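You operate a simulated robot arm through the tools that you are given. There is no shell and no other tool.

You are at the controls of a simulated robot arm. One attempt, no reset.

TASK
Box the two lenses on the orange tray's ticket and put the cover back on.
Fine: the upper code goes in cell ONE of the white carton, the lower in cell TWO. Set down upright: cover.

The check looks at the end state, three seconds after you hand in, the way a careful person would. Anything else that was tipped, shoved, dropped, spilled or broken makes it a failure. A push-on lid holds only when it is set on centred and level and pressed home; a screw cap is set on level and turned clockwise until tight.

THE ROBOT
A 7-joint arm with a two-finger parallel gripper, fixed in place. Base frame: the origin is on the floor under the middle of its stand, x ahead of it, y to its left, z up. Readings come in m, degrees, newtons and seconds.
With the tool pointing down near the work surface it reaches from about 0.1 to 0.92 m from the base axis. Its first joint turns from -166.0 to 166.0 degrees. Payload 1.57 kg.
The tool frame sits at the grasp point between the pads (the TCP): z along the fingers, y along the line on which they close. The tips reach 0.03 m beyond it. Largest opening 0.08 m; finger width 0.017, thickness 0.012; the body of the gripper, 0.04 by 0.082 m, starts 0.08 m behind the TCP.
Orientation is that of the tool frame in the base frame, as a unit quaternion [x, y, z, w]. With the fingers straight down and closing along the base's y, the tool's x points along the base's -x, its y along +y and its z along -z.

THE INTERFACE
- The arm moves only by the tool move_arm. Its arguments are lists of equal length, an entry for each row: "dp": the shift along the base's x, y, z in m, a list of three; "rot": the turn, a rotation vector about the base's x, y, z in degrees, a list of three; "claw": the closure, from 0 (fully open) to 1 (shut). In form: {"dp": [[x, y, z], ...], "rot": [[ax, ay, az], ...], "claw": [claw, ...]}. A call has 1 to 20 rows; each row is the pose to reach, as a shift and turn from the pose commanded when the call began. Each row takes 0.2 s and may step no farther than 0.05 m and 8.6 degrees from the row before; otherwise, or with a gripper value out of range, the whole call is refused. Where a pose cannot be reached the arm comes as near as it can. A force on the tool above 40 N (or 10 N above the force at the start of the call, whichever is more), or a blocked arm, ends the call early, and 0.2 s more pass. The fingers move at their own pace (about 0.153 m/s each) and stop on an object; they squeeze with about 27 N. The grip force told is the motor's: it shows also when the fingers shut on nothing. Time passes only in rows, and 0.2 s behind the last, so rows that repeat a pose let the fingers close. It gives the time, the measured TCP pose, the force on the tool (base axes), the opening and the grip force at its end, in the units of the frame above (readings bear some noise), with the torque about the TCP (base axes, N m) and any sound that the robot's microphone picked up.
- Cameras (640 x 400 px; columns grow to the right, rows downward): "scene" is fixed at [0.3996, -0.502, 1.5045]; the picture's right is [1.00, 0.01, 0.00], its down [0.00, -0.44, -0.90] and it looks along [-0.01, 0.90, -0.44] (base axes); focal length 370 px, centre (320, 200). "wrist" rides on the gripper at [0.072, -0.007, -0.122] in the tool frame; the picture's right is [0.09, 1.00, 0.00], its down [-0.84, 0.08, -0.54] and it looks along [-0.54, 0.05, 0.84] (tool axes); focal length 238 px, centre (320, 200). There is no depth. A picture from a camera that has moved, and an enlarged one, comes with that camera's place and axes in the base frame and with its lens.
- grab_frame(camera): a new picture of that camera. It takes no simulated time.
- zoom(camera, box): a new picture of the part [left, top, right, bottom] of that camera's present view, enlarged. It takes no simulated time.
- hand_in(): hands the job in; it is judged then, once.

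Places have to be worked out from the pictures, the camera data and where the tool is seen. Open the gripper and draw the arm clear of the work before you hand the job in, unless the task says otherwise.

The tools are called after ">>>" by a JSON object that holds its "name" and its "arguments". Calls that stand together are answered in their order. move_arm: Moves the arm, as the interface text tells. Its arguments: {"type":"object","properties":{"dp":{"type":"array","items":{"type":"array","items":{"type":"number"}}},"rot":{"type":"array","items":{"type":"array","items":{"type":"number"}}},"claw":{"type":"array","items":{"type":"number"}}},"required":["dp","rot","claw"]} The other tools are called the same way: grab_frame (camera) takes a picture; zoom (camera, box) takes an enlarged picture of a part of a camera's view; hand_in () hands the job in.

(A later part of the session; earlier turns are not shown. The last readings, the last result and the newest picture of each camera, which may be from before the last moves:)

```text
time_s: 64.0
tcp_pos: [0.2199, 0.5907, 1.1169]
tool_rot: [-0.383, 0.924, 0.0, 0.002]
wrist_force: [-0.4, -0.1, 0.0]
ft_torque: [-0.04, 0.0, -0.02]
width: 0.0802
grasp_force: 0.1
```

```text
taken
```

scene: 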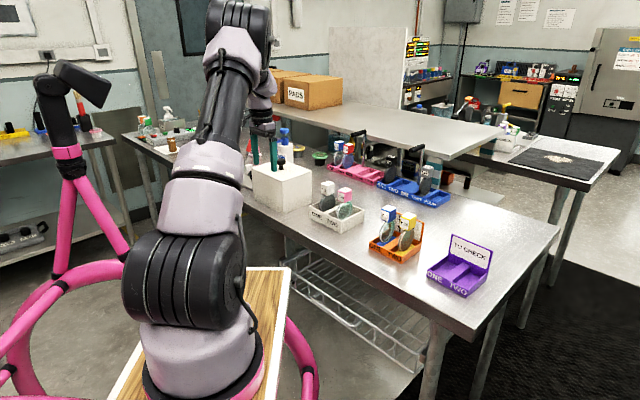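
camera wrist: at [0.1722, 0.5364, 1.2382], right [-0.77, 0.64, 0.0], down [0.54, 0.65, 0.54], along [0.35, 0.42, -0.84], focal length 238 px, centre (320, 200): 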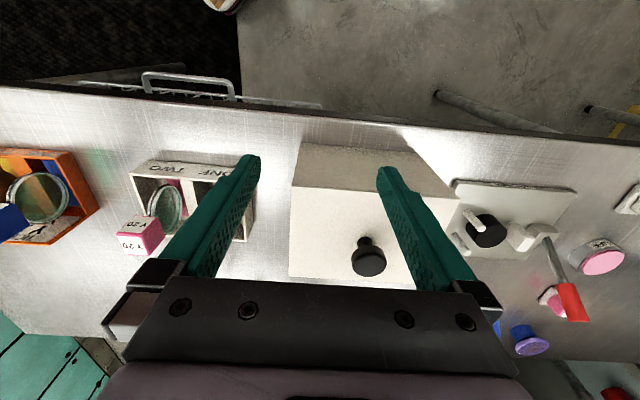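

The knob appears at about (0.253, 0.711), which matches where I left it. I'll slide in from the inside edge at low height with the fingers straddling the knob's path, stopping 2 cm short to check.

>>> {"name": "move_arm", "arguments": {"dp": [[-0.011, 0.033, -0.01], [-0.0215, 0.0664, -0.025], [-0.0215, 0.0664, -0.038], [-0.0073, 0.0806, -0.04], [0.0068, 0.0947, -0.04], [0.0139, 0.1018, -0.04], [0.0209, 0.1088, -0.04], [0.0209, 0.1088, -0.04]], "rot": [[0, 0, 0], [0, 0, 0], [0, 0, 0], [0, 0, 0], [0, 0, 0], [0, 0, 0], [0, 0, 0], [0, 0, 0]], "claw": [0, 0, 0, 0, 0, 0, 0, 0]}}

>>> {"name": "grab_frame", "arguments": {"camera": "wrist"}}

>>> {"name": "zoom", "arguments": {"camera": "scene", "box": [235, 130, 335, 220]}}

```text
time_s: 65.8
tcp_pos: [0.2406, 0.7003, 1.0753]
tool_rot: [-0.383, 0.924, -0.001, 0.001]
wrist_force: [0.3, 0.7, -0.4]
ft_torque: [0.01, 0.0, -0.05]
width: 0.08
grasp_force: 0.0
```

```text
taken
camera wrist: at [0.1931, 0.6448, 1.1969], right [-0.77, 0.64, 0.0], down [0.54, 0.65, 0.54], along [0.35, 0.42, -0.84], focal length 238 px, centre (320, 200)
```

wrist: 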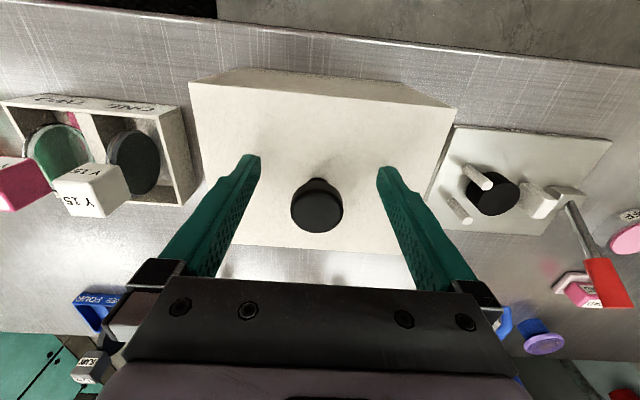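

```text
4.44 times, centred on (285, 175) of scene
camera zoom: at [0.3996, -0.502, 1.5045], right [1.0, 0.01, 0.0], down [0.0, -0.44, -0.9], along [-0.01, 0.9, -0.44], focal length 1642 px, centre (476, 311)
```

zoom: 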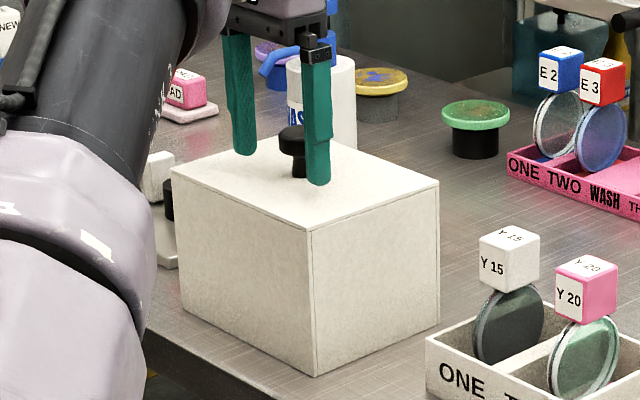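

The knob is centred between the fingers, and about 17 mm further along is the grip point. I'll creep in, lower 6 mm, and check for flags before closing.

>>> {"name": "move_arm", "arguments": {"dp": [[0.0035, 0.0035, 0], [0.007, 0.007, 0], [0.0103, 0.0103, -0.002], [0.0124, 0.0124, -0.006], [0.0124, 0.0124, -0.006]], "rot": [[0, 0, 0], [0, 0, 0], [0, 0, 0], [0, 0, 0], [0, 0, 0]], "claw": [0, 0, 0, 0, 0]}}

>>> {"name": "grab_frame", "arguments": {"camera": "wrist"}}

>>> {"name": "zoom", "arguments": {"camera": "scene", "box": [235, 130, 335, 220]}}

```text
time_s: 67.0
tcp_pos: [0.2517, 0.7121, 1.0705]
tool_rot: [-0.383, 0.924, -0.001, 0.001]
wrist_force: [-0.5, -0.3, -0.2]
ft_torque: [0.01, 0.02, -0.02]
width: 0.0799
grasp_force: 0.1
```

```text
taken
camera wrist: at [0.2054, 0.6572, 1.1918], right [-0.77, 0.64, 0.0], down [0.54, 0.65, 0.54], along [0.35, 0.42, -0.84], focal length 238 px, centre (320, 200)
```

wrist: 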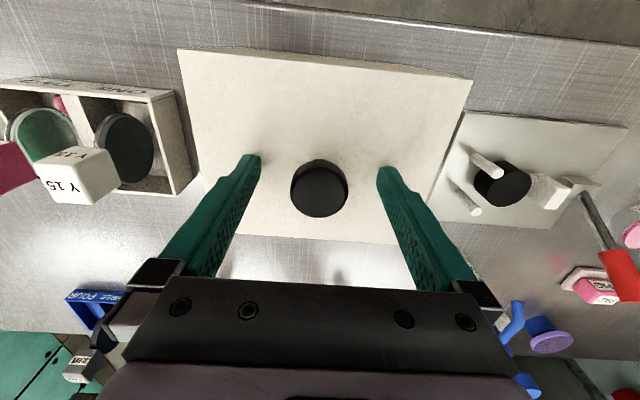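

```text
4.44 times, centred on (285, 175) of scene
camera zoom: at [0.3996, -0.502, 1.5045], right [1.0, 0.01, 0.0], down [0.0, -0.44, -0.9], along [-0.01, 0.9, -0.44], focal length 1642 px, centre (476, 311)
```

zoom: 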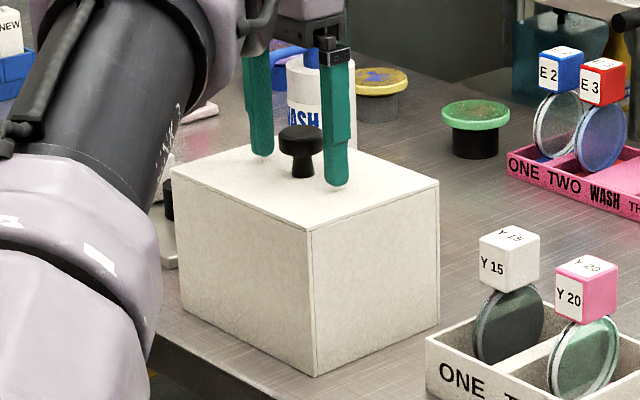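

The knob is nearly at grip position, about 3 mm more to go. I'll do that and close.

>>> {"name": "move_arm", "arguments": {"dp": [[0.002, 0.002, 0], [0.002, 0.002, 0], [0.002, 0.002, 0], [0.002, 0.002, 0], [0.002, 0.002, 0]], "rot": [[0, 0, 0], [0, 0, 0], [0, 0, 0], [0, 0, 0], [0, 0, 0]], "claw": [0, 0.4, 0.8, 1, 1]}}

>>> {"name": "grab_frame", "arguments": {"camera": "wrist"}}

```text
time_s: 68.2
tcp_pos: [0.2535, 0.7134, 1.07]
tool_rot: [-0.383, 0.924, 0.0, 0.001]
wrist_force: [0.0, 0.5, -0.6]
ft_torque: [0.06, 0.01, 0.01]
width: 0.0354
grasp_force: 27.3
```

```text
taken
camera wrist: at [0.2072, 0.6592, 1.1917], right [-0.77, 0.64, 0.0], down [0.54, 0.65, 0.54], along [0.35, 0.42, -0.84], focal length 238 px, centre (320, 200)
```

wrist: 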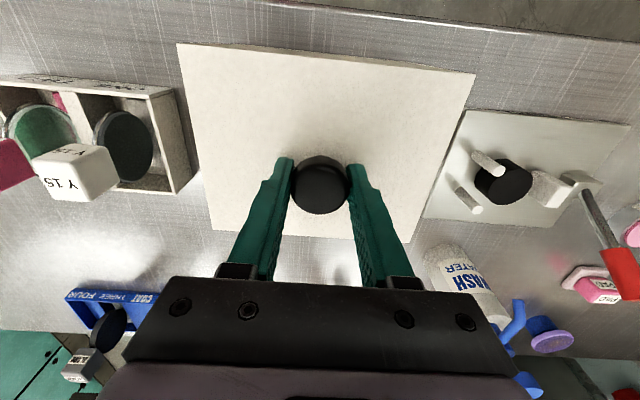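

The knob is gripped again at 35 mm with the same alignment as before. I'll lift 6 mm, draw inward away from the reach limit, and then rise until the cover's rim clears the lens tops.

>>> {"name": "move_arm", "arguments": {"dp": [[0, 0, 0.006], [-0.001, -0.012, 0.01], [-0.002, -0.025, 0.018], [-0.003, -0.04, 0.03], [-0.003, -0.055, 0.045], [-0.002, -0.07, 0.065], [0, -0.082, 0.09], [0.003, -0.09, 0.12], [0.006, -0.095, 0.15], [0.006, -0.095, 0.15]], "rot": [[0, 0, 0], [0, 0, 0], [0, 0, 0], [0, 0, 0], [0, 0, 0], [0, 0, 0], [0, 0, 0], [0, 0, 0], [0, 0, 0], [0, 0, 0]], "claw": [1, 1, 1, 1, 1, 1, 1, 1, 1, 1]}}

>>> {"name": "grab_frame", "arguments": {"camera": "scene"}}

>>> {"name": "grab_frame", "arguments": {"camera": "wrist"}}

```text
time_s: 70.4
tcp_pos: [0.259, 0.6172, 1.2197]
tool_rot: [-0.383, 0.924, 0.0, 0.001]
wrist_force: [-0.7, 1.0, -1.2]
ft_torque: [0.02, -0.02, -0.05]
width: 0.0351
grasp_force: 27.3
```

```text
taken
```

scene: 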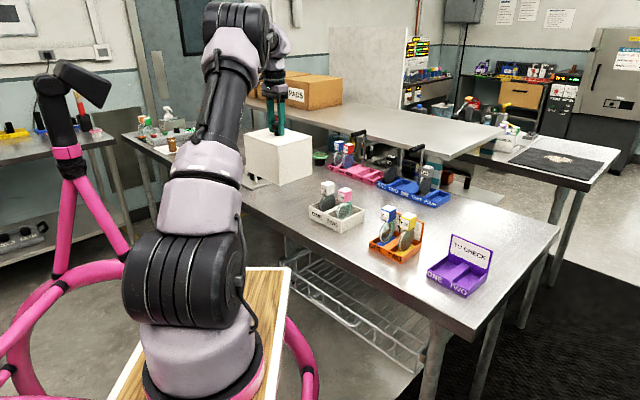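

```text
taken
camera wrist: at [0.2118, 0.563, 1.3415], right [-0.77, 0.64, 0.0], down [0.54, 0.65, 0.54], along [0.35, 0.42, -0.84], focal length 238 px, centre (320, 200)
```

wrist: 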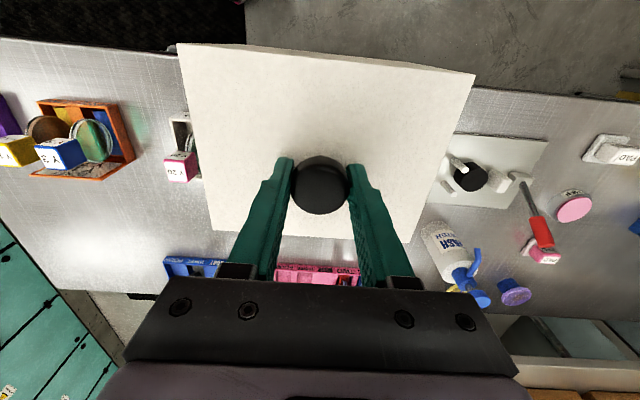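

The cover hangs level and clear. I'll carry it over the carton to the original centre (0.4455, 0.5738), still above the lens tops, and check alignment.

>>> {"name": "move_arm", "arguments": {"dp": [[0.037, -0.0088, 0], [0.074, -0.0177, 0], [0.111, -0.0265, 0], [0.148, -0.0354, 0], [0.175, -0.042, 0], [0.1847, -0.0442, 0], [0.1847, -0.0442, 0], [0.1847, -0.0442, 0]], "rot": [[0, 0, 0], [0, 0, 0], [0, 0, 0], [0, 0, 0], [0, 0, 0], [0, 0, 0], [0, 0, 0], [0, 0, 0]], "claw": [1, 1, 1, 1, 1, 1, 1, 1]}}

>>> {"name": "zoom", "arguments": {"camera": "scene", "box": [280, 110, 400, 245]}}

>>> {"name": "grab_frame", "arguments": {"camera": "wrist"}}

```text
time_s: 72.2
tcp_pos: [0.4448, 0.5749, 1.2203]
tool_rot: [-0.383, 0.924, 0.0, 0.001]
wrist_force: [0.9, -0.3, -1.6]
ft_torque: [-0.01, -0.01, 0.0]
width: 0.035
grasp_force: 26.8
```

```text
2.96 times, centred on (340, 178) of scene
camera zoom: at [0.3996, -0.502, 1.5045], right [1.0, 0.01, 0.0], down [0.0, -0.44, -0.9], along [-0.01, 0.9, -0.44], focal length 1095 px, centre (261, 267)
```

zoom: 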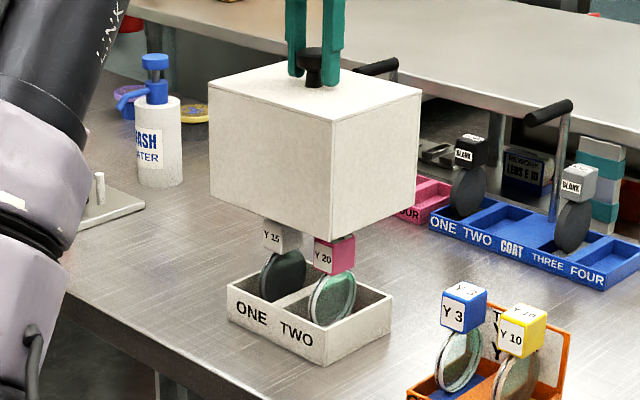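

```text
taken
camera wrist: at [0.3979, 0.5209, 1.3424], right [-0.77, 0.64, 0.0], down [0.54, 0.65, 0.54], along [0.35, 0.42, -0.84], focal length 238 px, centre (320, 200)
```

wrist: 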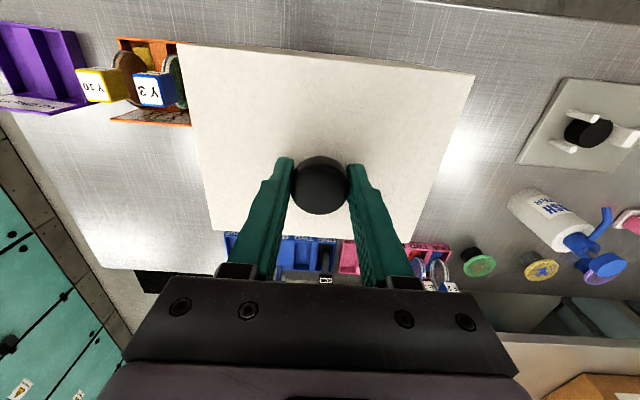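

The base hasn't moved and the cover is squarely above it. I'll lower to just above the carton rim and check again.

>>> {"name": "move_arm", "arguments": {"dp": [[0, 0, -0.02], [0, 0, -0.04], [0, 0, -0.06], [0, 0, -0.08], [0, 0, -0.095], [0, 0, -0.095]], "rot": [[0, 0, 0], [0, 0, 0], [0, 0, 0], [0, 0, 0], [0, 0, 0], [0, 0, 0]], "claw": [1, 1, 1, 1, 1, 1]}}

>>> {"name": "zoom", "arguments": {"camera": "scene", "box": [290, 140, 390, 245]}}

```text
time_s: 73.6
tcp_pos: [0.4449, 0.574, 1.1259]
tool_rot: [-0.383, 0.924, 0.0, 0.001]
wrist_force: [1.2, -0.6, -0.6]
ft_torque: [0.0, 0.0, 0.01]
width: 0.0348
grasp_force: 27.1
```

```text
3.81 times, centred on (340, 192) of scene
camera zoom: at [0.3996, -0.502, 1.5045], right [1.0, 0.01, 0.0], down [0.0, -0.44, -0.9], along [-0.01, 0.9, -0.44], focal length 1408 px, centre (244, 229)
```

zoom: 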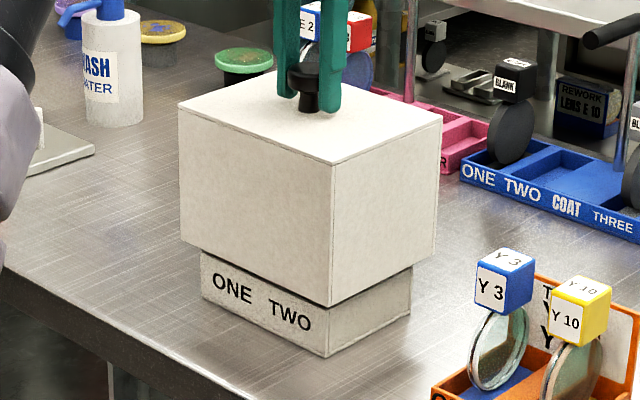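

Alignment matches the original. I'll lower it over the base in small steps while watching the force.

>>> {"name": "move_arm", "arguments": {"dp": [[0, 0, -0.008], [0, 0, -0.016], [0, 0, -0.024], [0, 0, -0.032], [0, 0, -0.04], [0, 0, -0.046], [0, 0, -0.046]], "rot": [[0, 0, 0], [0, 0, 0], [0, 0, 0], [0, 0, 0], [0, 0, 0], [0, 0, 0], [0, 0, 0]], "claw": [1, 1, 1, 1, 1, 1, 1]}}

>>> {"name": "zoom", "arguments": {"camera": "scene", "box": [290, 140, 390, 245]}}

```text
time_s: 75.2
tcp_pos: [0.4443, 0.5732, 1.0783]
tool_rot: [-0.383, 0.924, -0.001, 0.001]
wrist_force: [0.6, 0.2, -1.0]
ft_torque: [0.0, 0.01, -0.01]
width: 0.0348
grasp_force: 26.8
```

```text
3.81 times, centred on (340, 192) of scene
camera zoom: at [0.3996, -0.502, 1.5045], right [1.0, 0.01, 0.0], down [0.0, -0.44, -0.9], along [-0.01, 0.9, -0.44], focal length 1408 px, centre (244, 229)
```

zoom: 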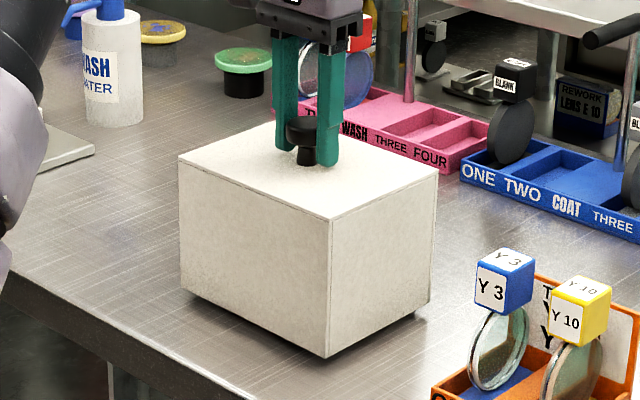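

The cover slides on freely with no resistance, and about 9 mm remains. I'll continue in finer steps.

>>> {"name": "move_arm", "arguments": {"dp": [[0, 0, -0.002], [0, 0, -0.004], [0, 0, -0.006], [0, 0, -0.007], [0, 0, -0.007]], "rot": [[0, 0, 0], [0, 0, 0], [0, 0, 0], [0, 0, 0], [0, 0, 0]], "claw": [1, 1, 1, 1, 1]}}

>>> {"name": "zoom", "arguments": {"camera": "scene", "box": [300, 190, 375, 250]}}

```text
time_s: 76.4
tcp_pos: [0.4457, 0.5736, 1.0721]
tool_rot: [-0.383, 0.924, 0.0, 0.001]
wrist_force: [0.7, 0.4, -0.3]
ft_torque: [-0.01, -0.04, -0.03]
width: 0.0352
grasp_force: 26.8
```

```text
6.67 times, centred on (338, 220) of scene
camera zoom: at [0.3996, -0.502, 1.5045], right [1.0, 0.01, 0.0], down [0.0, -0.44, -0.9], along [-0.01, 0.9, -0.44], focal length 2464 px, centre (203, 67)
```

zoom: 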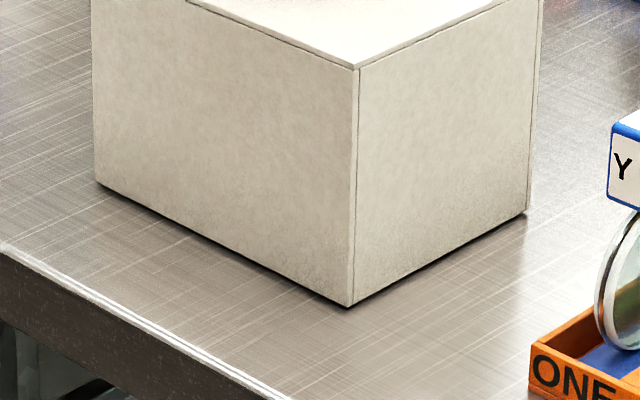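

About 3 mm of gap is left. I'll go on in 1 mm steps to seat it.

>>> {"name": "move_arm", "arguments": {"dp": [[0, 0, -0.001], [0, 0, -0.002], [0, 0, -0.003], [0, 0, -0.004], [0, 0, -0.004]], "rot": [[0, 0, 0], [0, 0, 0], [0, 0, 0], [0, 0, 0], [0, 0, 0]], "claw": [1, 1, 1, 1, 1]}}

>>> {"name": "zoom", "arguments": {"camera": "scene", "box": [300, 190, 375, 250]}}

```text
time_s: 77.6
tcp_pos: [0.4441, 0.5732, 1.0692]
tool_rot: [-0.383, 0.924, 0.001, 0.003]
wrist_force: [-0.8, 0.1, 28.7]
ft_torque: [0.08, -0.01, -0.02]
width: 0.0352
grasp_force: 27.3
```

```text
6.67 times, centred on (338, 220) of scene
camera zoom: at [0.3996, -0.502, 1.5045], right [1.0, 0.01, 0.0], down [0.0, -0.44, -0.9], along [-0.01, 0.9, -0.44], focal length 2464 px, centre (203, 67)
```

zoom: 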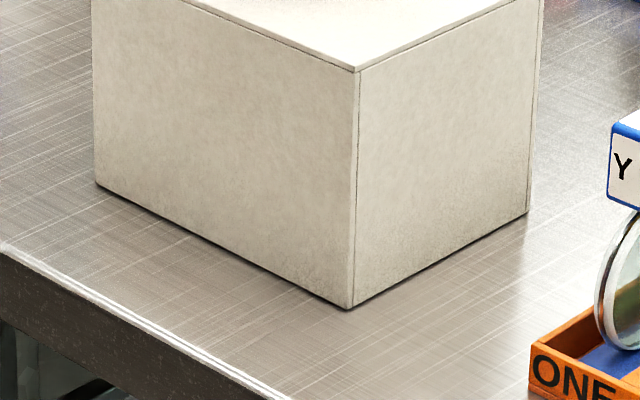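

The cover is seated (+28.7 N, z=1.069, which matches the original height). I'll take the same zoom as at the start to compare its seating directly.

>>> {"name": "zoom", "arguments": {"camera": "scene", "box": [290, 165, 390, 245]}}

```text
5.00 times, centred on (340, 205) of scene
camera zoom: at [0.3996, -0.502, 1.5045], right [1.0, 0.01, 0.0], down [0.0, -0.44, -0.9], along [-0.01, 0.9, -0.44], focal length 1848 px, centre (220, 175)
```

zoom: 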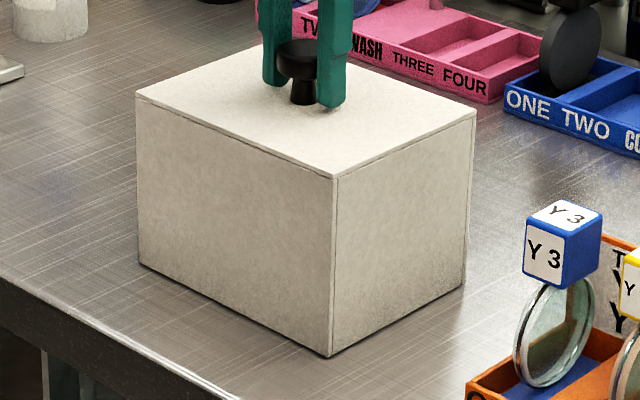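

The corner positions match the starting picture to within a pixel, so the cover is home. I'll take off the load, open the fingers and rise straight up within reach.

>>> {"name": "move_arm", "arguments": {"dp": [[0, 0, 0.0018], [0, 0, 0.0018], [0, 0, 0.0018], [0, 0, 0.0018], [0, 0, 0.0018], [0, 0, 0.02], [0, 0, 0.05], [0, 0, 0.08], [0, 0, 0.08]], "rot": [[0, 0, 0], [0, 0, 0], [0, 0, 0], [0, 0, 0], [0, 0, 0], [0, 0, 0], [0, 0, 0], [0, 0, 0], [0, 0, 0]], "claw": [1, 0.8, 0.4, 0, 0, 0, 0, 0, 0]}}

>>> {"name": "zoom", "arguments": {"camera": "scene", "box": [290, 165, 390, 245]}}

>>> {"name": "zoom", "arguments": {"camera": "scene", "box": [300, 200, 375, 245]}}

>>> {"name": "grab_frame", "arguments": {"camera": "wrist"}}

```text
time_s: 79.6
tcp_pos: [0.4445, 0.5751, 1.1486]
tool_rot: [-0.383, 0.924, 0.0, 0.001]
wrist_force: [0.8, 0.1, 0.4]
ft_torque: [0.0, -0.03, 0.0]
width: 0.08
grasp_force: 0.0
```

```text
5.00 times, centred on (340, 205) of scene
camera zoom: at [0.3996, -0.502, 1.5045], right [1.0, 0.01, 0.0], down [0.0, -0.44, -0.9], along [-0.01, 0.9, -0.44], focal length 1848 px, centre (220, 175)
```

zoom: 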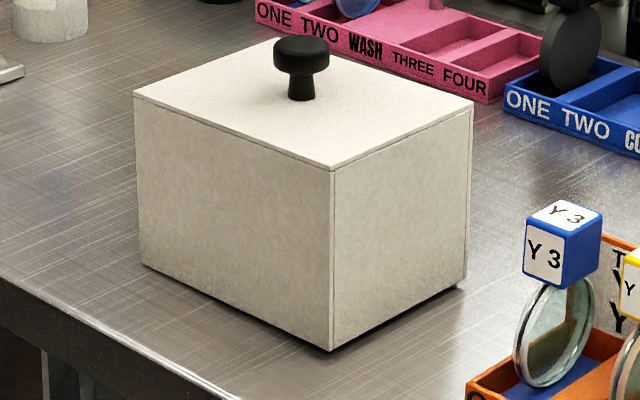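

```text
8.53 times, centred on (338, 222) of scene
camera zoom: at [0.3996, -0.502, 1.5045], right [1.0, 0.01, 0.0], down [0.0, -0.44, -0.9], along [-0.01, 0.9, -0.44], focal length 3154 px, centre (171, 8)
```

zoom: 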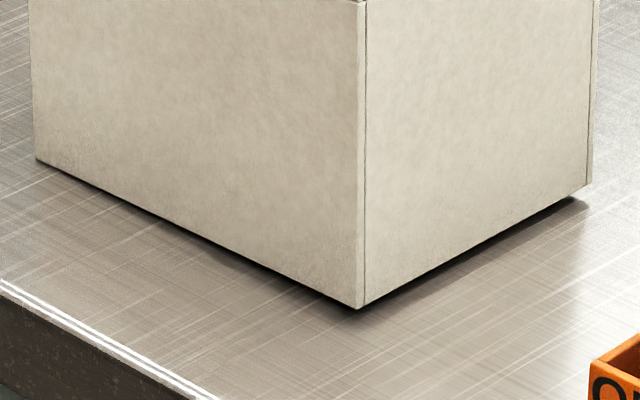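

```text
taken
camera wrist: at [0.3971, 0.5201, 1.2696], right [-0.77, 0.64, 0.0], down [0.54, 0.65, 0.54], along [0.35, 0.42, -0.84], focal length 238 px, centre (320, 200)
```

wrist: 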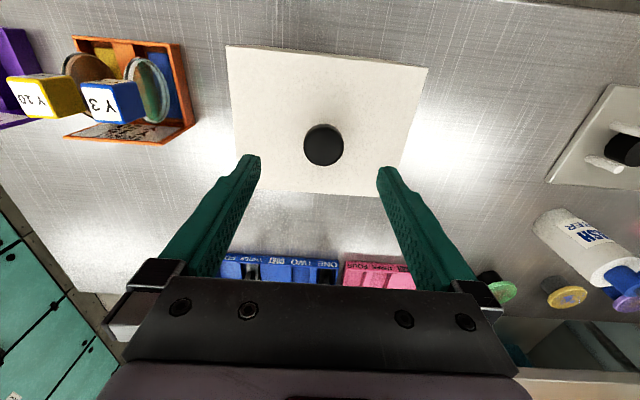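

After release the near corner seems to sit a few millimetres proud, with a dark gap showing, so the cover isn't quite level. I'll examine it closely before doing anything else.

>>> {"name": "zoom", "arguments": {"camera": "scene", "box": [335, 220, 375, 245]}}

>>> {"name": "zoom", "arguments": {"camera": "scene", "box": [300, 205, 340, 235]}}

>>> {"name": "zoom", "arguments": {"camera": "wrist", "box": [210, 30, 440, 200]}}

```text
16.00 times, centred on (355, 232) of scene
camera zoom: at [0.3996, -0.502, 1.5045], right [1.0, 0.01, 0.0], down [0.0, -0.44, -0.9], along [-0.01, 0.9, -0.44], focal length 5913 px, centre (-240, -320)
```

zoom: 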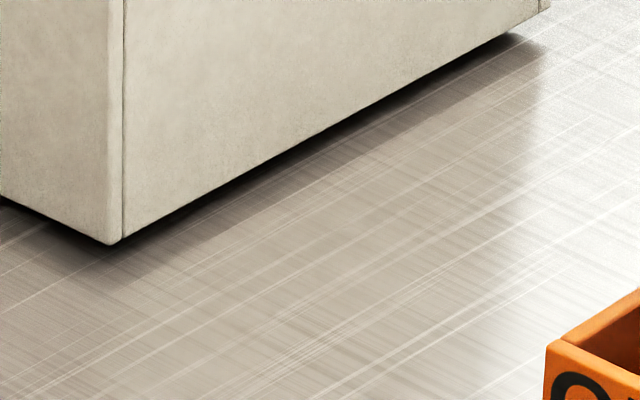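

```text
13.33 times, centred on (320, 220) of scene
camera zoom: at [0.3996, -0.502, 1.5045], right [1.0, 0.01, 0.0], down [0.0, -0.44, -0.9], along [-0.01, 0.9, -0.44], focal length 4928 px, centre (320, -67)
```

zoom: 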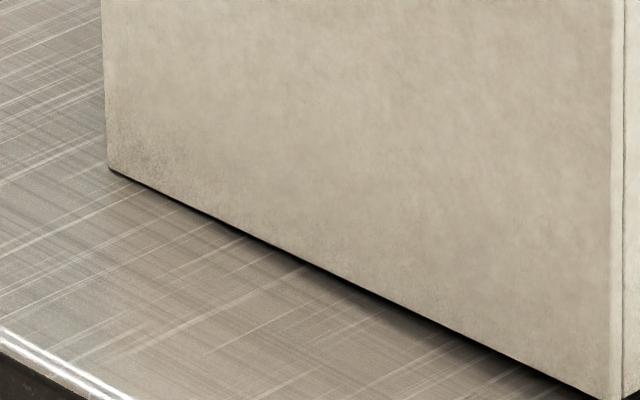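

```text
2.35 times, centred on (325, 115) of wrist
camera zoom: at [0.3971, 0.5201, 1.2696], right [-0.77, 0.64, 0.0], down [0.54, 0.65, 0.54], along [0.35, 0.42, -0.84], focal length 561 px, centre (308, 400)
```

zoom: 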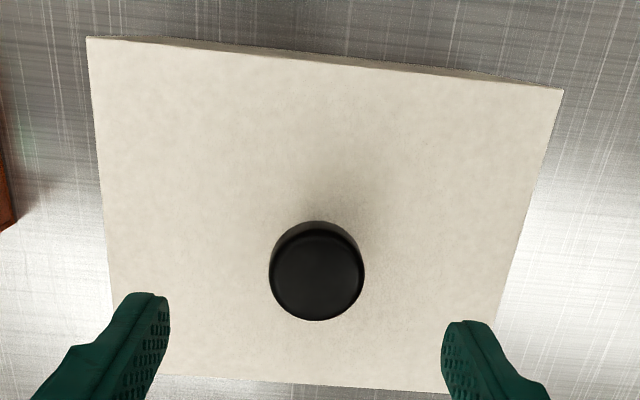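

The cover is tilted: its far-left edge is down, but the side over cell TWO stands about 5 mm proud. I'll regrasp the knob slightly higher, lift, and inspect what's underneath before reseating.

>>> {"name": "move_arm", "arguments": {"dp": [[-0.001, 0.001, -0.03], [-0.002, 0.002, -0.055], [-0.002, 0.002, -0.069], [-0.002, 0.002, -0.069], [-0.002, 0.002, -0.069], [-0.002, 0.002, -0.069], [-0.002, 0.002, -0.069]], "rot": [[0, 0, 0], [0, 0, 0], [0, 0, 0], [0, 0, 0], [0, 0, 0], [0, 0, 0], [0, 0, 0]], "claw": [0, 0, 0, 0, 0.5, 1, 1]}}

>>> {"name": "zoom", "arguments": {"camera": "scene", "box": [290, 165, 390, 245]}}

>>> {"name": "grab_frame", "arguments": {"camera": "wrist"}}

```text
time_s: 81.2
tcp_pos: [0.4434, 0.5753, 1.0795]
tool_rot: [-0.383, 0.924, 0.0, 0.002]
wrist_force: [-0.3, 0.3, 1.2]
ft_torque: [-0.06, -0.02, -0.03]
width: 0.035
grasp_force: 26.8
```

```text
5.00 times, centred on (340, 205) of scene
camera zoom: at [0.3996, -0.502, 1.5045], right [1.0, 0.01, 0.0], down [0.0, -0.44, -0.9], along [-0.01, 0.9, -0.44], focal length 1848 px, centre (220, 175)
```

zoom: 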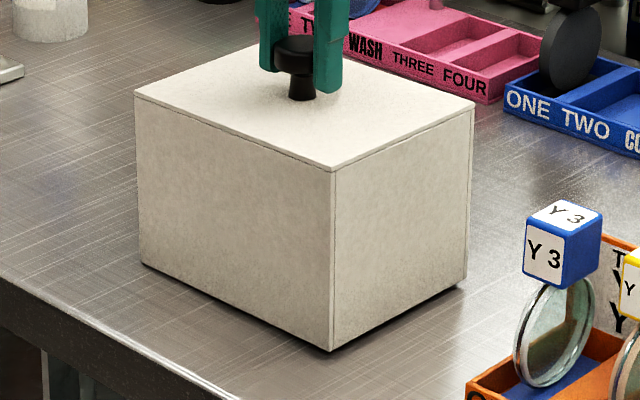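

```text
taken
camera wrist: at [0.3956, 0.5216, 1.2005], right [-0.77, 0.64, 0.0], down [0.54, 0.65, 0.54], along [0.35, 0.42, -0.84], focal length 238 px, centre (320, 200)
```

wrist: 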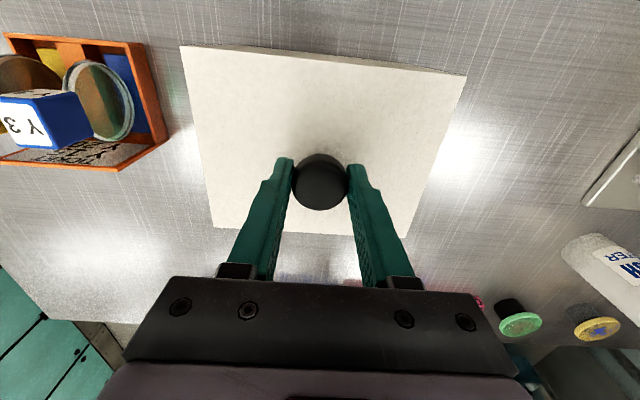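

The grip levelled it again. I'll lift it off to inspect the lenses and base underneath.

>>> {"name": "move_arm", "arguments": {"dp": [[0, 0, 0.01], [0, 0, 0.025], [0, 0, 0.05], [0, 0, 0.08], [0, 0, 0.11], [0, 0, 0.135], [0, 0, 0.135]], "rot": [[0, 0, 0], [0, 0, 0], [0, 0, 0], [0, 0, 0], [0, 0, 0], [0, 0, 0], [0, 0, 0]], "claw": [1, 1, 1, 1, 1, 1, 1]}}

>>> {"name": "zoom", "arguments": {"camera": "scene", "box": [280, 110, 400, 245]}}

>>> {"name": "zoom", "arguments": {"camera": "scene", "box": [305, 175, 375, 240]}}

```text
time_s: 82.8
tcp_pos: [0.4434, 0.5767, 1.2141]
tool_rot: [-0.382, 0.924, 0.0, 0.001]
wrist_force: [0.4, 1.0, -1.5]
ft_torque: [-0.01, 0.0, 0.01]
width: 0.035
grasp_force: 26.7
```

```text
2.96 times, centred on (340, 178) of scene
camera zoom: at [0.3996, -0.502, 1.5045], right [1.0, 0.01, 0.0], down [0.0, -0.44, -0.9], along [-0.01, 0.9, -0.44], focal length 1095 px, centre (261, 267)
```

zoom: 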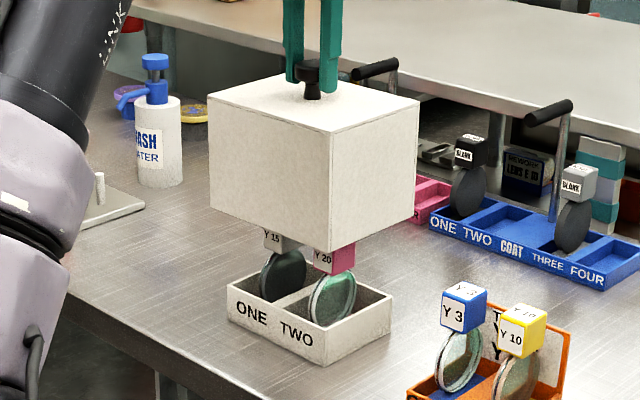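

```text
6.15 times, centred on (340, 208) of scene
camera zoom: at [0.3996, -0.502, 1.5045], right [1.0, 0.01, 0.0], down [0.0, -0.44, -0.9], along [-0.01, 0.9, -0.44], focal length 2274 px, centre (197, 154)
```

zoom: 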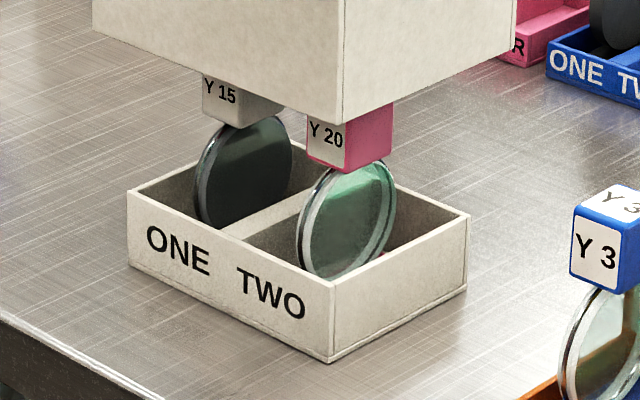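

Both lenses stand upright and the base is undisturbed. I'll zoom in on the base's rim and bottom edge and on the cover's lower edge to see what it should seat on.

>>> {"name": "zoom", "arguments": {"camera": "scene", "box": [320, 215, 366, 238]}}

>>> {"name": "zoom", "arguments": {"camera": "scene", "box": [310, 180, 360, 215]}}

>>> {"name": "zoom", "arguments": {"camera": "scene", "box": [305, 200, 345, 235]}}

```text
13.91 times, centred on (343, 226) of scene
camera zoom: at [0.3996, -0.502, 1.5045], right [1.0, 0.01, 0.0], down [0.0, -0.44, -0.9], along [-0.01, 0.9, -0.44], focal length 5142 px, centre (0, -169)
```

zoom: 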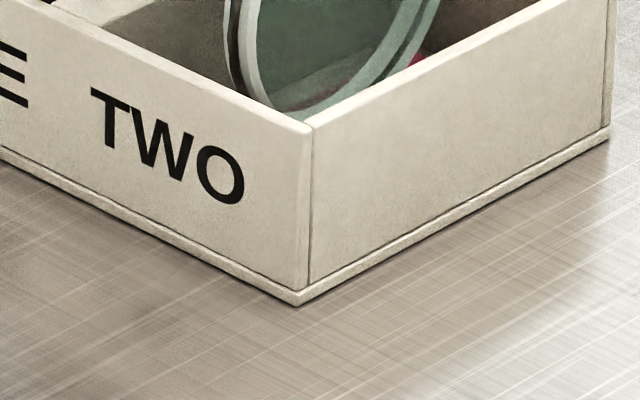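

```text
11.43 times, centred on (335, 198) of scene
camera zoom: at [0.3996, -0.502, 1.5045], right [1.0, 0.01, 0.0], down [0.0, -0.44, -0.9], along [-0.01, 0.9, -0.44], focal length 4224 px, centre (149, 229)
```

zoom: 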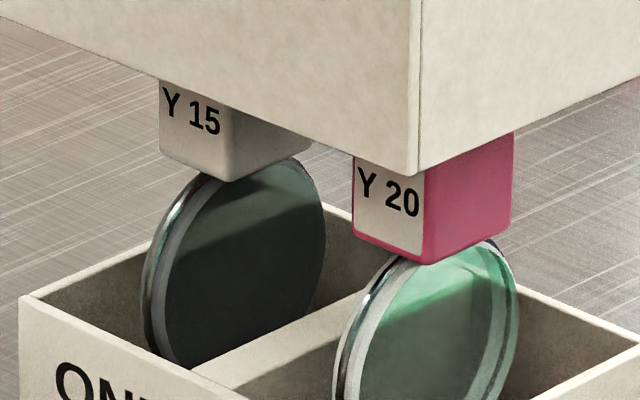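

```text
11.43 times, centred on (325, 218) of scene
camera zoom: at [0.3996, -0.502, 1.5045], right [1.0, 0.01, 0.0], down [0.0, -0.44, -0.9], along [-0.01, 0.9, -0.44], focal length 4224 px, centre (263, 0)
```

zoom: 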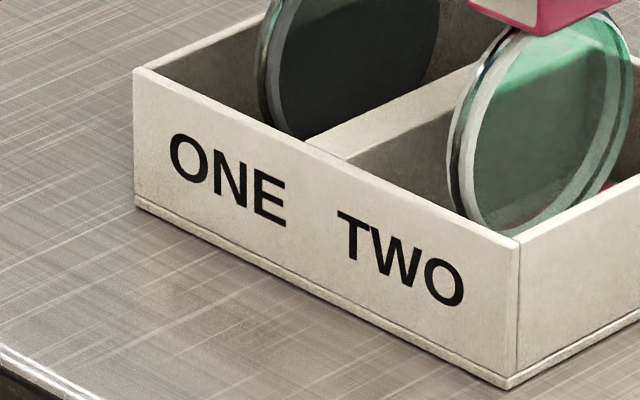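

The base has no ledge, so the cover should rest flat around it. I'll check whether the cover is hanging level in the grip now.

>>> {"name": "zoom", "arguments": {"camera": "scene", "box": [295, 125, 385, 205]}}

>>> {"name": "grab_frame", "arguments": {"camera": "wrist"}}

```text
5.00 times, centred on (340, 165) of scene
camera zoom: at [0.3996, -0.502, 1.5045], right [1.0, 0.01, 0.0], down [0.0, -0.44, -0.9], along [-0.01, 0.9, -0.44], focal length 1848 px, centre (220, 375)
```

zoom: 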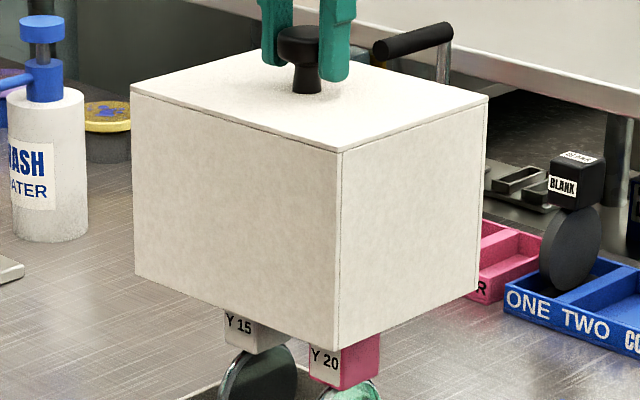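

```text
taken
camera wrist: at [0.3959, 0.5217, 1.3356], right [-0.77, 0.64, 0.0], down [0.54, 0.65, 0.54], along [0.35, 0.42, -0.84], focal length 238 px, centre (320, 200)
```

wrist: 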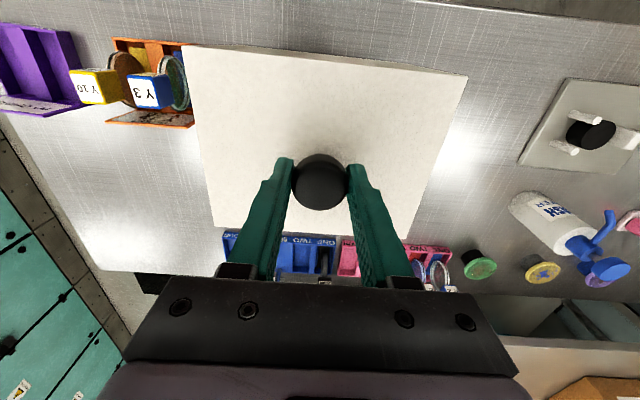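

The cover hangs level. I'll recentre it by 2–3 mm over the base and lower it slowly, noting exactly where contact begins.

>>> {"name": "move_arm", "arguments": {"dp": [[0.002, -0.0022, -0.03], [0.002, -0.0022, -0.06], [0.002, -0.0022, -0.09], [0.002, -0.0022, -0.115], [0.002, -0.0022, -0.127], [0.002, -0.0022, -0.127]], "rot": [[0, 0, 0], [0, 0, 0], [0, 0, 0], [0, 0, 0], [0, 0, 0], [0, 0, 0]], "claw": [1, 1, 1, 1, 1, 1]}}

>>> {"name": "zoom", "arguments": {"camera": "scene", "box": [290, 165, 390, 245]}}

```text
time_s: 84.2
tcp_pos: [0.4447, 0.5734, 1.0866]
tool_rot: [-0.384, 0.924, 0.0, 0.001]
wrist_force: [-0.5, -0.1, -1.1]
ft_torque: [-0.05, 0.02, -0.01]
width: 0.035
grasp_force: 26.7
```

```text
5.00 times, centred on (340, 205) of scene
camera zoom: at [0.3996, -0.502, 1.5045], right [1.0, 0.01, 0.0], down [0.0, -0.44, -0.9], along [-0.01, 0.9, -0.44], focal length 1848 px, centre (220, 175)
```

zoom: 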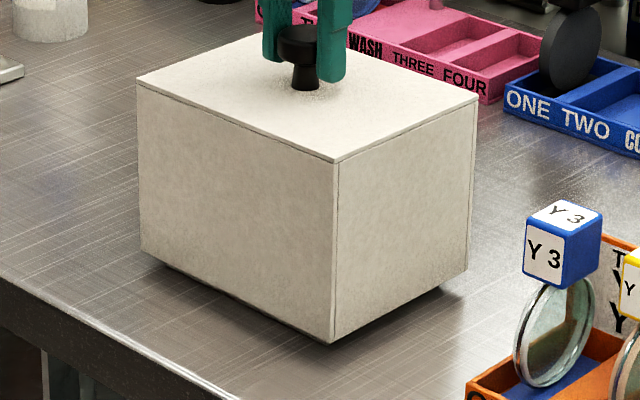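

It is about 11 mm above home, with no contact. I'll lower 4 mm and read the force.

>>> {"name": "move_arm", "arguments": {"dp": [[0, 0, -0.002], [0, 0, -0.004], [0, 0, -0.004]], "rot": [[0, 0, 0], [0, 0, 0], [0, 0, 0]], "claw": [1, 1, 1]}}

>>> {"name": "move_arm", "arguments": {"dp": [[0, 0, -0.001], [0, 0, -0.002], [0, 0, -0.002]], "rot": [[0, 0, 0], [0, 0, 0], [0, 0, 0]], "claw": [1, 1, 1]}}

>>> {"name": "move_arm", "arguments": {"dp": [[0, 0, -0.001], [0, 0, -0.001]], "rot": [[0, 0, 0], [0, 0, 0]], "claw": [1, 1]}}

```text
time_s: 85.0
tcp_pos: [0.445, 0.5733, 1.0823]
tool_rot: [-0.383, 0.924, 0.0, 0.001]
wrist_force: [-0.5, -0.4, -1.2]
ft_torque: [-0.05, 0.01, -0.01]
width: 0.0351
grasp_force: 27.2
```

```text
time_s: 85.8
tcp_pos: [0.4441, 0.574, 1.0797]
tool_rot: [-0.383, 0.924, -0.001, 0.001]
wrist_force: [-0.2, 0.6, -1.3]
ft_torque: [0.01, 0.03, -0.01]
width: 0.0349
grasp_force: 27.4
```

```text
time_s: 86.4
tcp_pos: [0.4446, 0.5728, 1.079]
tool_rot: [-0.382, 0.924, -0.001, 0.001]
wrist_force: [0.9, -0.5, -1.7]
ft_torque: [0.0, 0.0, 0.01]
width: 0.0349
grasp_force: 27.4
```

There's still no contact at z=1.079, which is about 3.5 mm above home. I'll continue in 1 mm steps.

>>> {"name": "move_arm", "arguments": {"dp": [[0, 0, -0.001], [0, 0, -0.001]], "rot": [[0, 0, 0], [0, 0, 0]], "claw": [1, 1]}}

>>> {"name": "move_arm", "arguments": {"dp": [[0, 0, -0.001], [0, 0, -0.001]], "rot": [[0, 0, 0], [0, 0, 0]], "claw": [1, 1]}}

>>> {"name": "zoom", "arguments": {"camera": "scene", "box": [290, 165, 390, 245]}}

```text
time_s: 87.0
tcp_pos: [0.4452, 0.5736, 1.0793]
tool_rot: [-0.383, 0.924, 0.0, 0.001]
wrist_force: [-1.0, -0.3, -0.7]
ft_torque: [0.02, 0.01, 0.01]
width: 0.0351
grasp_force: 26.9
```

```text
time_s: 87.6
tcp_pos: [0.4451, 0.5737, 1.0776]
tool_rot: [-0.382, 0.924, -0.001, 0.002]
wrist_force: [-0.7, -0.9, -1.4]
ft_torque: [-0.02, -0.01, 0.04]
width: 0.0351
grasp_force: 26.8
```

```text
5.00 times, centred on (340, 205) of scene
camera zoom: at [0.3996, -0.502, 1.5045], right [1.0, 0.01, 0.0], down [0.0, -0.44, -0.9], along [-0.01, 0.9, -0.44], focal length 1848 px, centre (220, 175)
```

zoom: 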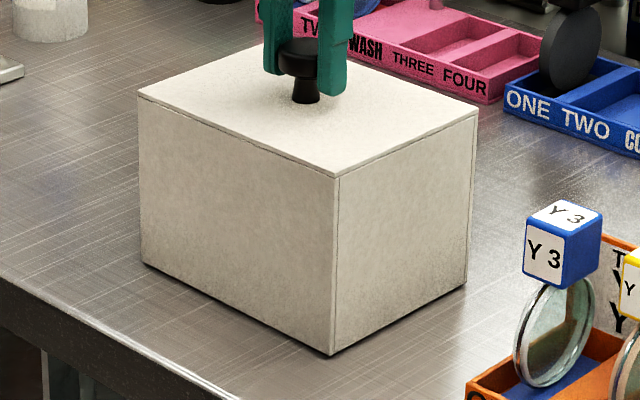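

It is level and within 1–2 mm of home with no contact at all. I'll continue gently.

>>> {"name": "move_arm", "arguments": {"dp": [[0, 0, -0.001], [0, 0, -0.001]], "rot": [[0, 0, 0], [0, 0, 0]], "claw": [1, 1]}}

>>> {"name": "move_arm", "arguments": {"dp": [[0, 0, -0.0007], [0, 0, -0.0007]], "rot": [[0, 0, 0], [0, 0, 0]], "claw": [1, 1]}}

>>> {"name": "zoom", "arguments": {"camera": "scene", "box": [300, 200, 375, 245]}}

```text
time_s: 88.2
tcp_pos: [0.4452, 0.574, 1.0763]
tool_rot: [-0.383, 0.924, 0.0, 0.001]
wrist_force: [0.5, 0.2, 0.1]
ft_torque: [0.03, 0.0, 0.0]
width: 0.0348
grasp_force: 27.0
```

```text
time_s: 88.8
tcp_pos: [0.4449, 0.574, 1.0766]
tool_rot: [-0.383, 0.924, 0.0, 0.002]
wrist_force: [0.4, -0.1, 3.6]
ft_torque: [0.06, 0.11, 0.01]
width: 0.035
grasp_force: 27.4
```

```text
8.53 times, centred on (338, 222) of scene
camera zoom: at [0.3996, -0.502, 1.5045], right [1.0, 0.01, 0.0], down [0.0, -0.44, -0.9], along [-0.01, 0.9, -0.44], focal length 3154 px, centre (171, 8)
```

zoom: 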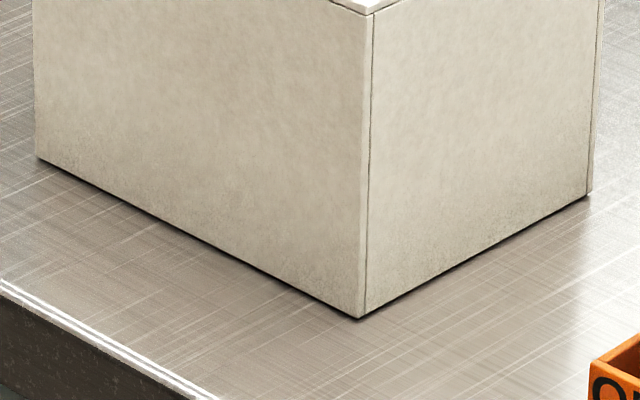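

Light contact begins here, about 1 mm above home and level, and the support feels soft. My earlier 30 N press probably made the cover spring up on release. This time I'll release from light contact, opening the fingers very gradually.

>>> {"name": "move_arm", "arguments": {"dp": [[0, 0, 0.0003], [0, 0, 0.0003], [0, 0, 0.0003], [0, 0, 0.0003], [0, 0, 0.0003], [0, 0, 0.0003], [0, 0, 0.0003], [0, 0, 0.0003], [0, 0, 0.0003]], "rot": [[0, 0, 0], [0, 0, 0], [0, 0, 0], [0, 0, 0], [0, 0, 0], [0, 0, 0], [0, 0, 0], [0, 0, 0], [0, 0, 0]], "claw": [0.8, 0.6, 0.57, 0.55, 0.53, 0.5, 0.45, 0.4, 0.35]}}

>>> {"name": "zoom", "arguments": {"camera": "scene", "box": [290, 165, 390, 245]}}

>>> {"name": "zoom", "arguments": {"camera": "scene", "box": [300, 200, 375, 245]}}

```text
time_s: 90.8
tcp_pos: [0.4452, 0.5733, 1.0768]
tool_rot: [-0.383, 0.924, 0.0, 0.001]
wrist_force: [-0.2, -0.2, 0.4]
ft_torque: [-0.01, 0.04, -0.01]
width: 0.0522
grasp_force: 0.0
```

```text
5.00 times, centred on (340, 205) of scene
camera zoom: at [0.3996, -0.502, 1.5045], right [1.0, 0.01, 0.0], down [0.0, -0.44, -0.9], along [-0.01, 0.9, -0.44], focal length 1848 px, centre (220, 175)
```

zoom: 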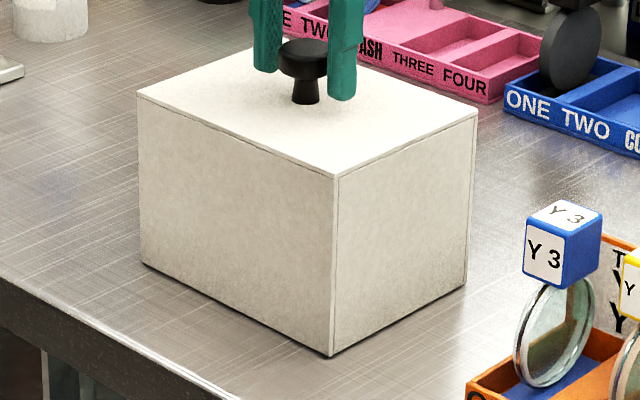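

```text
8.53 times, centred on (338, 222) of scene
camera zoom: at [0.3996, -0.502, 1.5045], right [1.0, 0.01, 0.0], down [0.0, -0.44, -0.9], along [-0.01, 0.9, -0.44], focal length 3154 px, centre (171, 8)
```

zoom: 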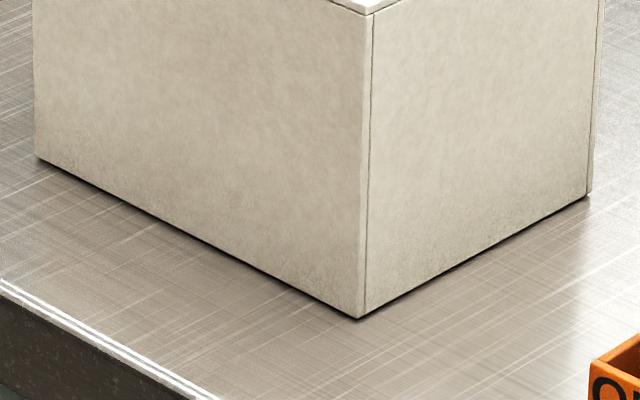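

Released gently, the cover stays level and sits where it did at the start, to within about a millimetre. I'll rise clear and recheck, and then give it a controlled press from above with closed fingers so it is truly home.

>>> {"name": "move_arm", "arguments": {"dp": [[0, 0, 0], [0, 0, 0.01], [0, 0, 0.03], [0, 0, 0.055], [0, 0, 0.055]], "rot": [[0, 0, 0], [0, 0, 0], [0, 0, 0], [0, 0, 0], [0, 0, 0]], "claw": [0.1, 0.1, 0.1, 0.1, 0.1]}}

>>> {"name": "zoom", "arguments": {"camera": "scene", "box": [290, 165, 390, 245]}}

>>> {"name": "zoom", "arguments": {"camera": "scene", "box": [300, 200, 375, 245]}}

>>> {"name": "zoom", "arguments": {"camera": "wrist", "box": [210, 30, 440, 220]}}

```text
time_s: 92.0
tcp_pos: [0.4458, 0.5746, 1.1319]
tool_rot: [-0.382, 0.924, -0.001, 0.001]
wrist_force: [-0.9, 0.3, 0.6]
ft_torque: [-0.01, 0.01, -0.02]
width: 0.0719
grasp_force: 0.1
```

```text
5.00 times, centred on (340, 205) of scene
camera zoom: at [0.3996, -0.502, 1.5045], right [1.0, 0.01, 0.0], down [0.0, -0.44, -0.9], along [-0.01, 0.9, -0.44], focal length 1848 px, centre (220, 175)
```

zoom: 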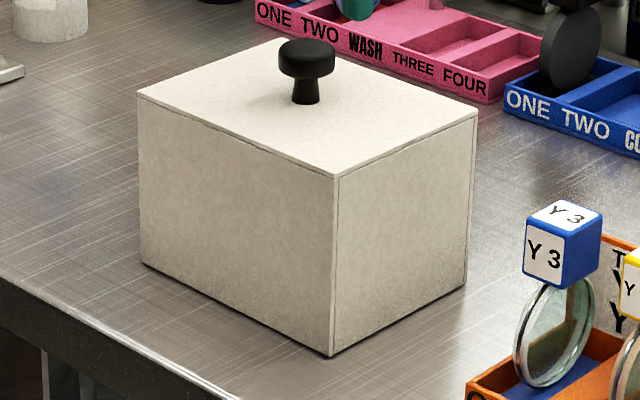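

```text
8.53 times, centred on (338, 222) of scene
camera zoom: at [0.3996, -0.502, 1.5045], right [1.0, 0.01, 0.0], down [0.0, -0.44, -0.9], along [-0.01, 0.9, -0.44], focal length 3154 px, centre (171, 8)
```

zoom: 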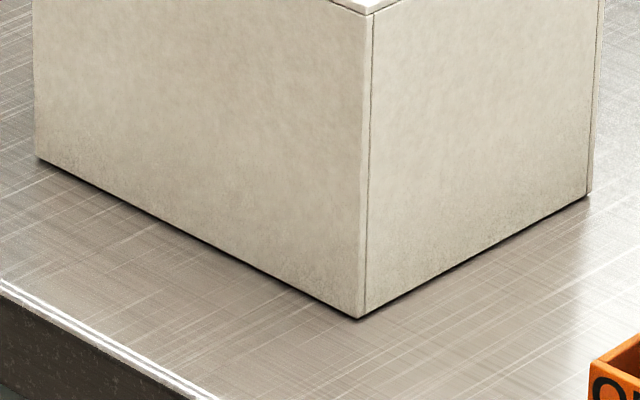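

```text
2.11 times, centred on (325, 125) of wrist
camera zoom: at [0.3986, 0.5203, 1.254], right [-0.77, 0.64, 0.0], down [0.54, 0.65, 0.54], along [0.35, 0.42, -0.84], focal length 502 px, centre (310, 358)
```

zoom: 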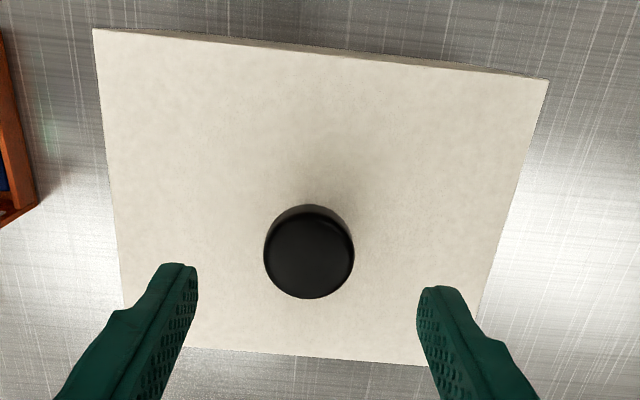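

The cover is level and centred, and the corners match the starting picture within a couple of pixels, with only the near corner perhaps 1–2 mm proud. I'll close the fingers and press gently on the knob's top to seat it.

>>> {"name": "move_arm", "arguments": {"dp": [[-0.0007, -0.0007, 0], [-0.0007, -0.0007, 0], [-0.0007, -0.0007, 0], [-0.0007, -0.0007, -0.015], [-0.0007, -0.0007, -0.028], [-0.0007, -0.0007, -0.028]], "rot": [[0, 0, 0], [0, 0, 0], [0, 0, 0], [0, 0, 0], [0, 0, 0], [0, 0, 0]], "claw": [0.6, 1, 1, 1, 1, 1]}}

>>> {"name": "zoom", "arguments": {"camera": "scene", "box": [300, 140, 380, 200]}}

```text
time_s: 93.4
tcp_pos: [0.4448, 0.5739, 1.1025]
tool_rot: [-0.384, 0.924, 0.0, 0.001]
wrist_force: [-0.3, -0.9, 0.6]
ft_torque: [0.0, -0.01, 0.01]
width: 0.0
grasp_force: 21.5
```

```text
6.67 times, centred on (340, 170) of scene
camera zoom: at [0.3996, -0.502, 1.5045], right [1.0, 0.01, 0.0], down [0.0, -0.44, -0.9], along [-0.01, 0.9, -0.44], focal length 2464 px, centre (187, 400)
```

zoom: 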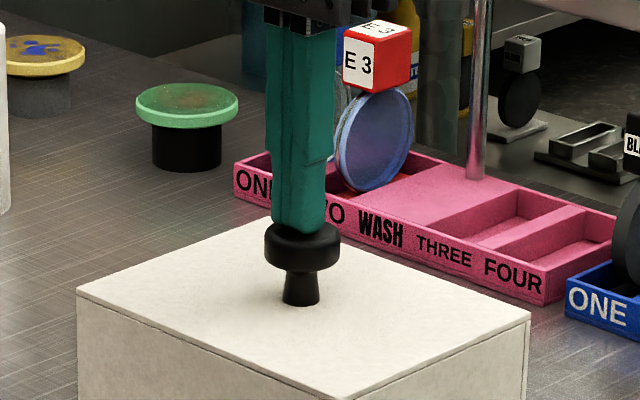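

The closed fingertips are centred just above the knob. I'll press down in small steps.

>>> {"name": "move_arm", "arguments": {"dp": [[0, 0, -0.0015], [0, 0, -0.003], [0, 0, -0.003]], "rot": [[0, 0, 0], [0, 0, 0], [0, 0, 0]], "claw": [1, 1, 1]}}

>>> {"name": "move_arm", "arguments": {"dp": [[0, 0, -0.001], [0, 0, -0.001]], "rot": [[0, 0, 0], [0, 0, 0]], "claw": [1, 1]}}

```text
time_s: 94.2
tcp_pos: [0.4442, 0.5729, 1.1026]
tool_rot: [-0.383, 0.924, 0.002, 0.002]
wrist_force: [0.3, -1.2, 15.9]
ft_torque: [-0.11, 0.05, 0.01]
width: 0.0
grasp_force: 21.5
```

```text
time_s: 94.8
tcp_pos: [0.4439, 0.5733, 1.1016]
tool_rot: [-0.382, 0.924, 0.001, 0.003]
wrist_force: [0.9, -0.3, 33.5]
ft_torque: [-0.12, -0.01, 0.0]
width: 0.0003
grasp_force: 21.3
```

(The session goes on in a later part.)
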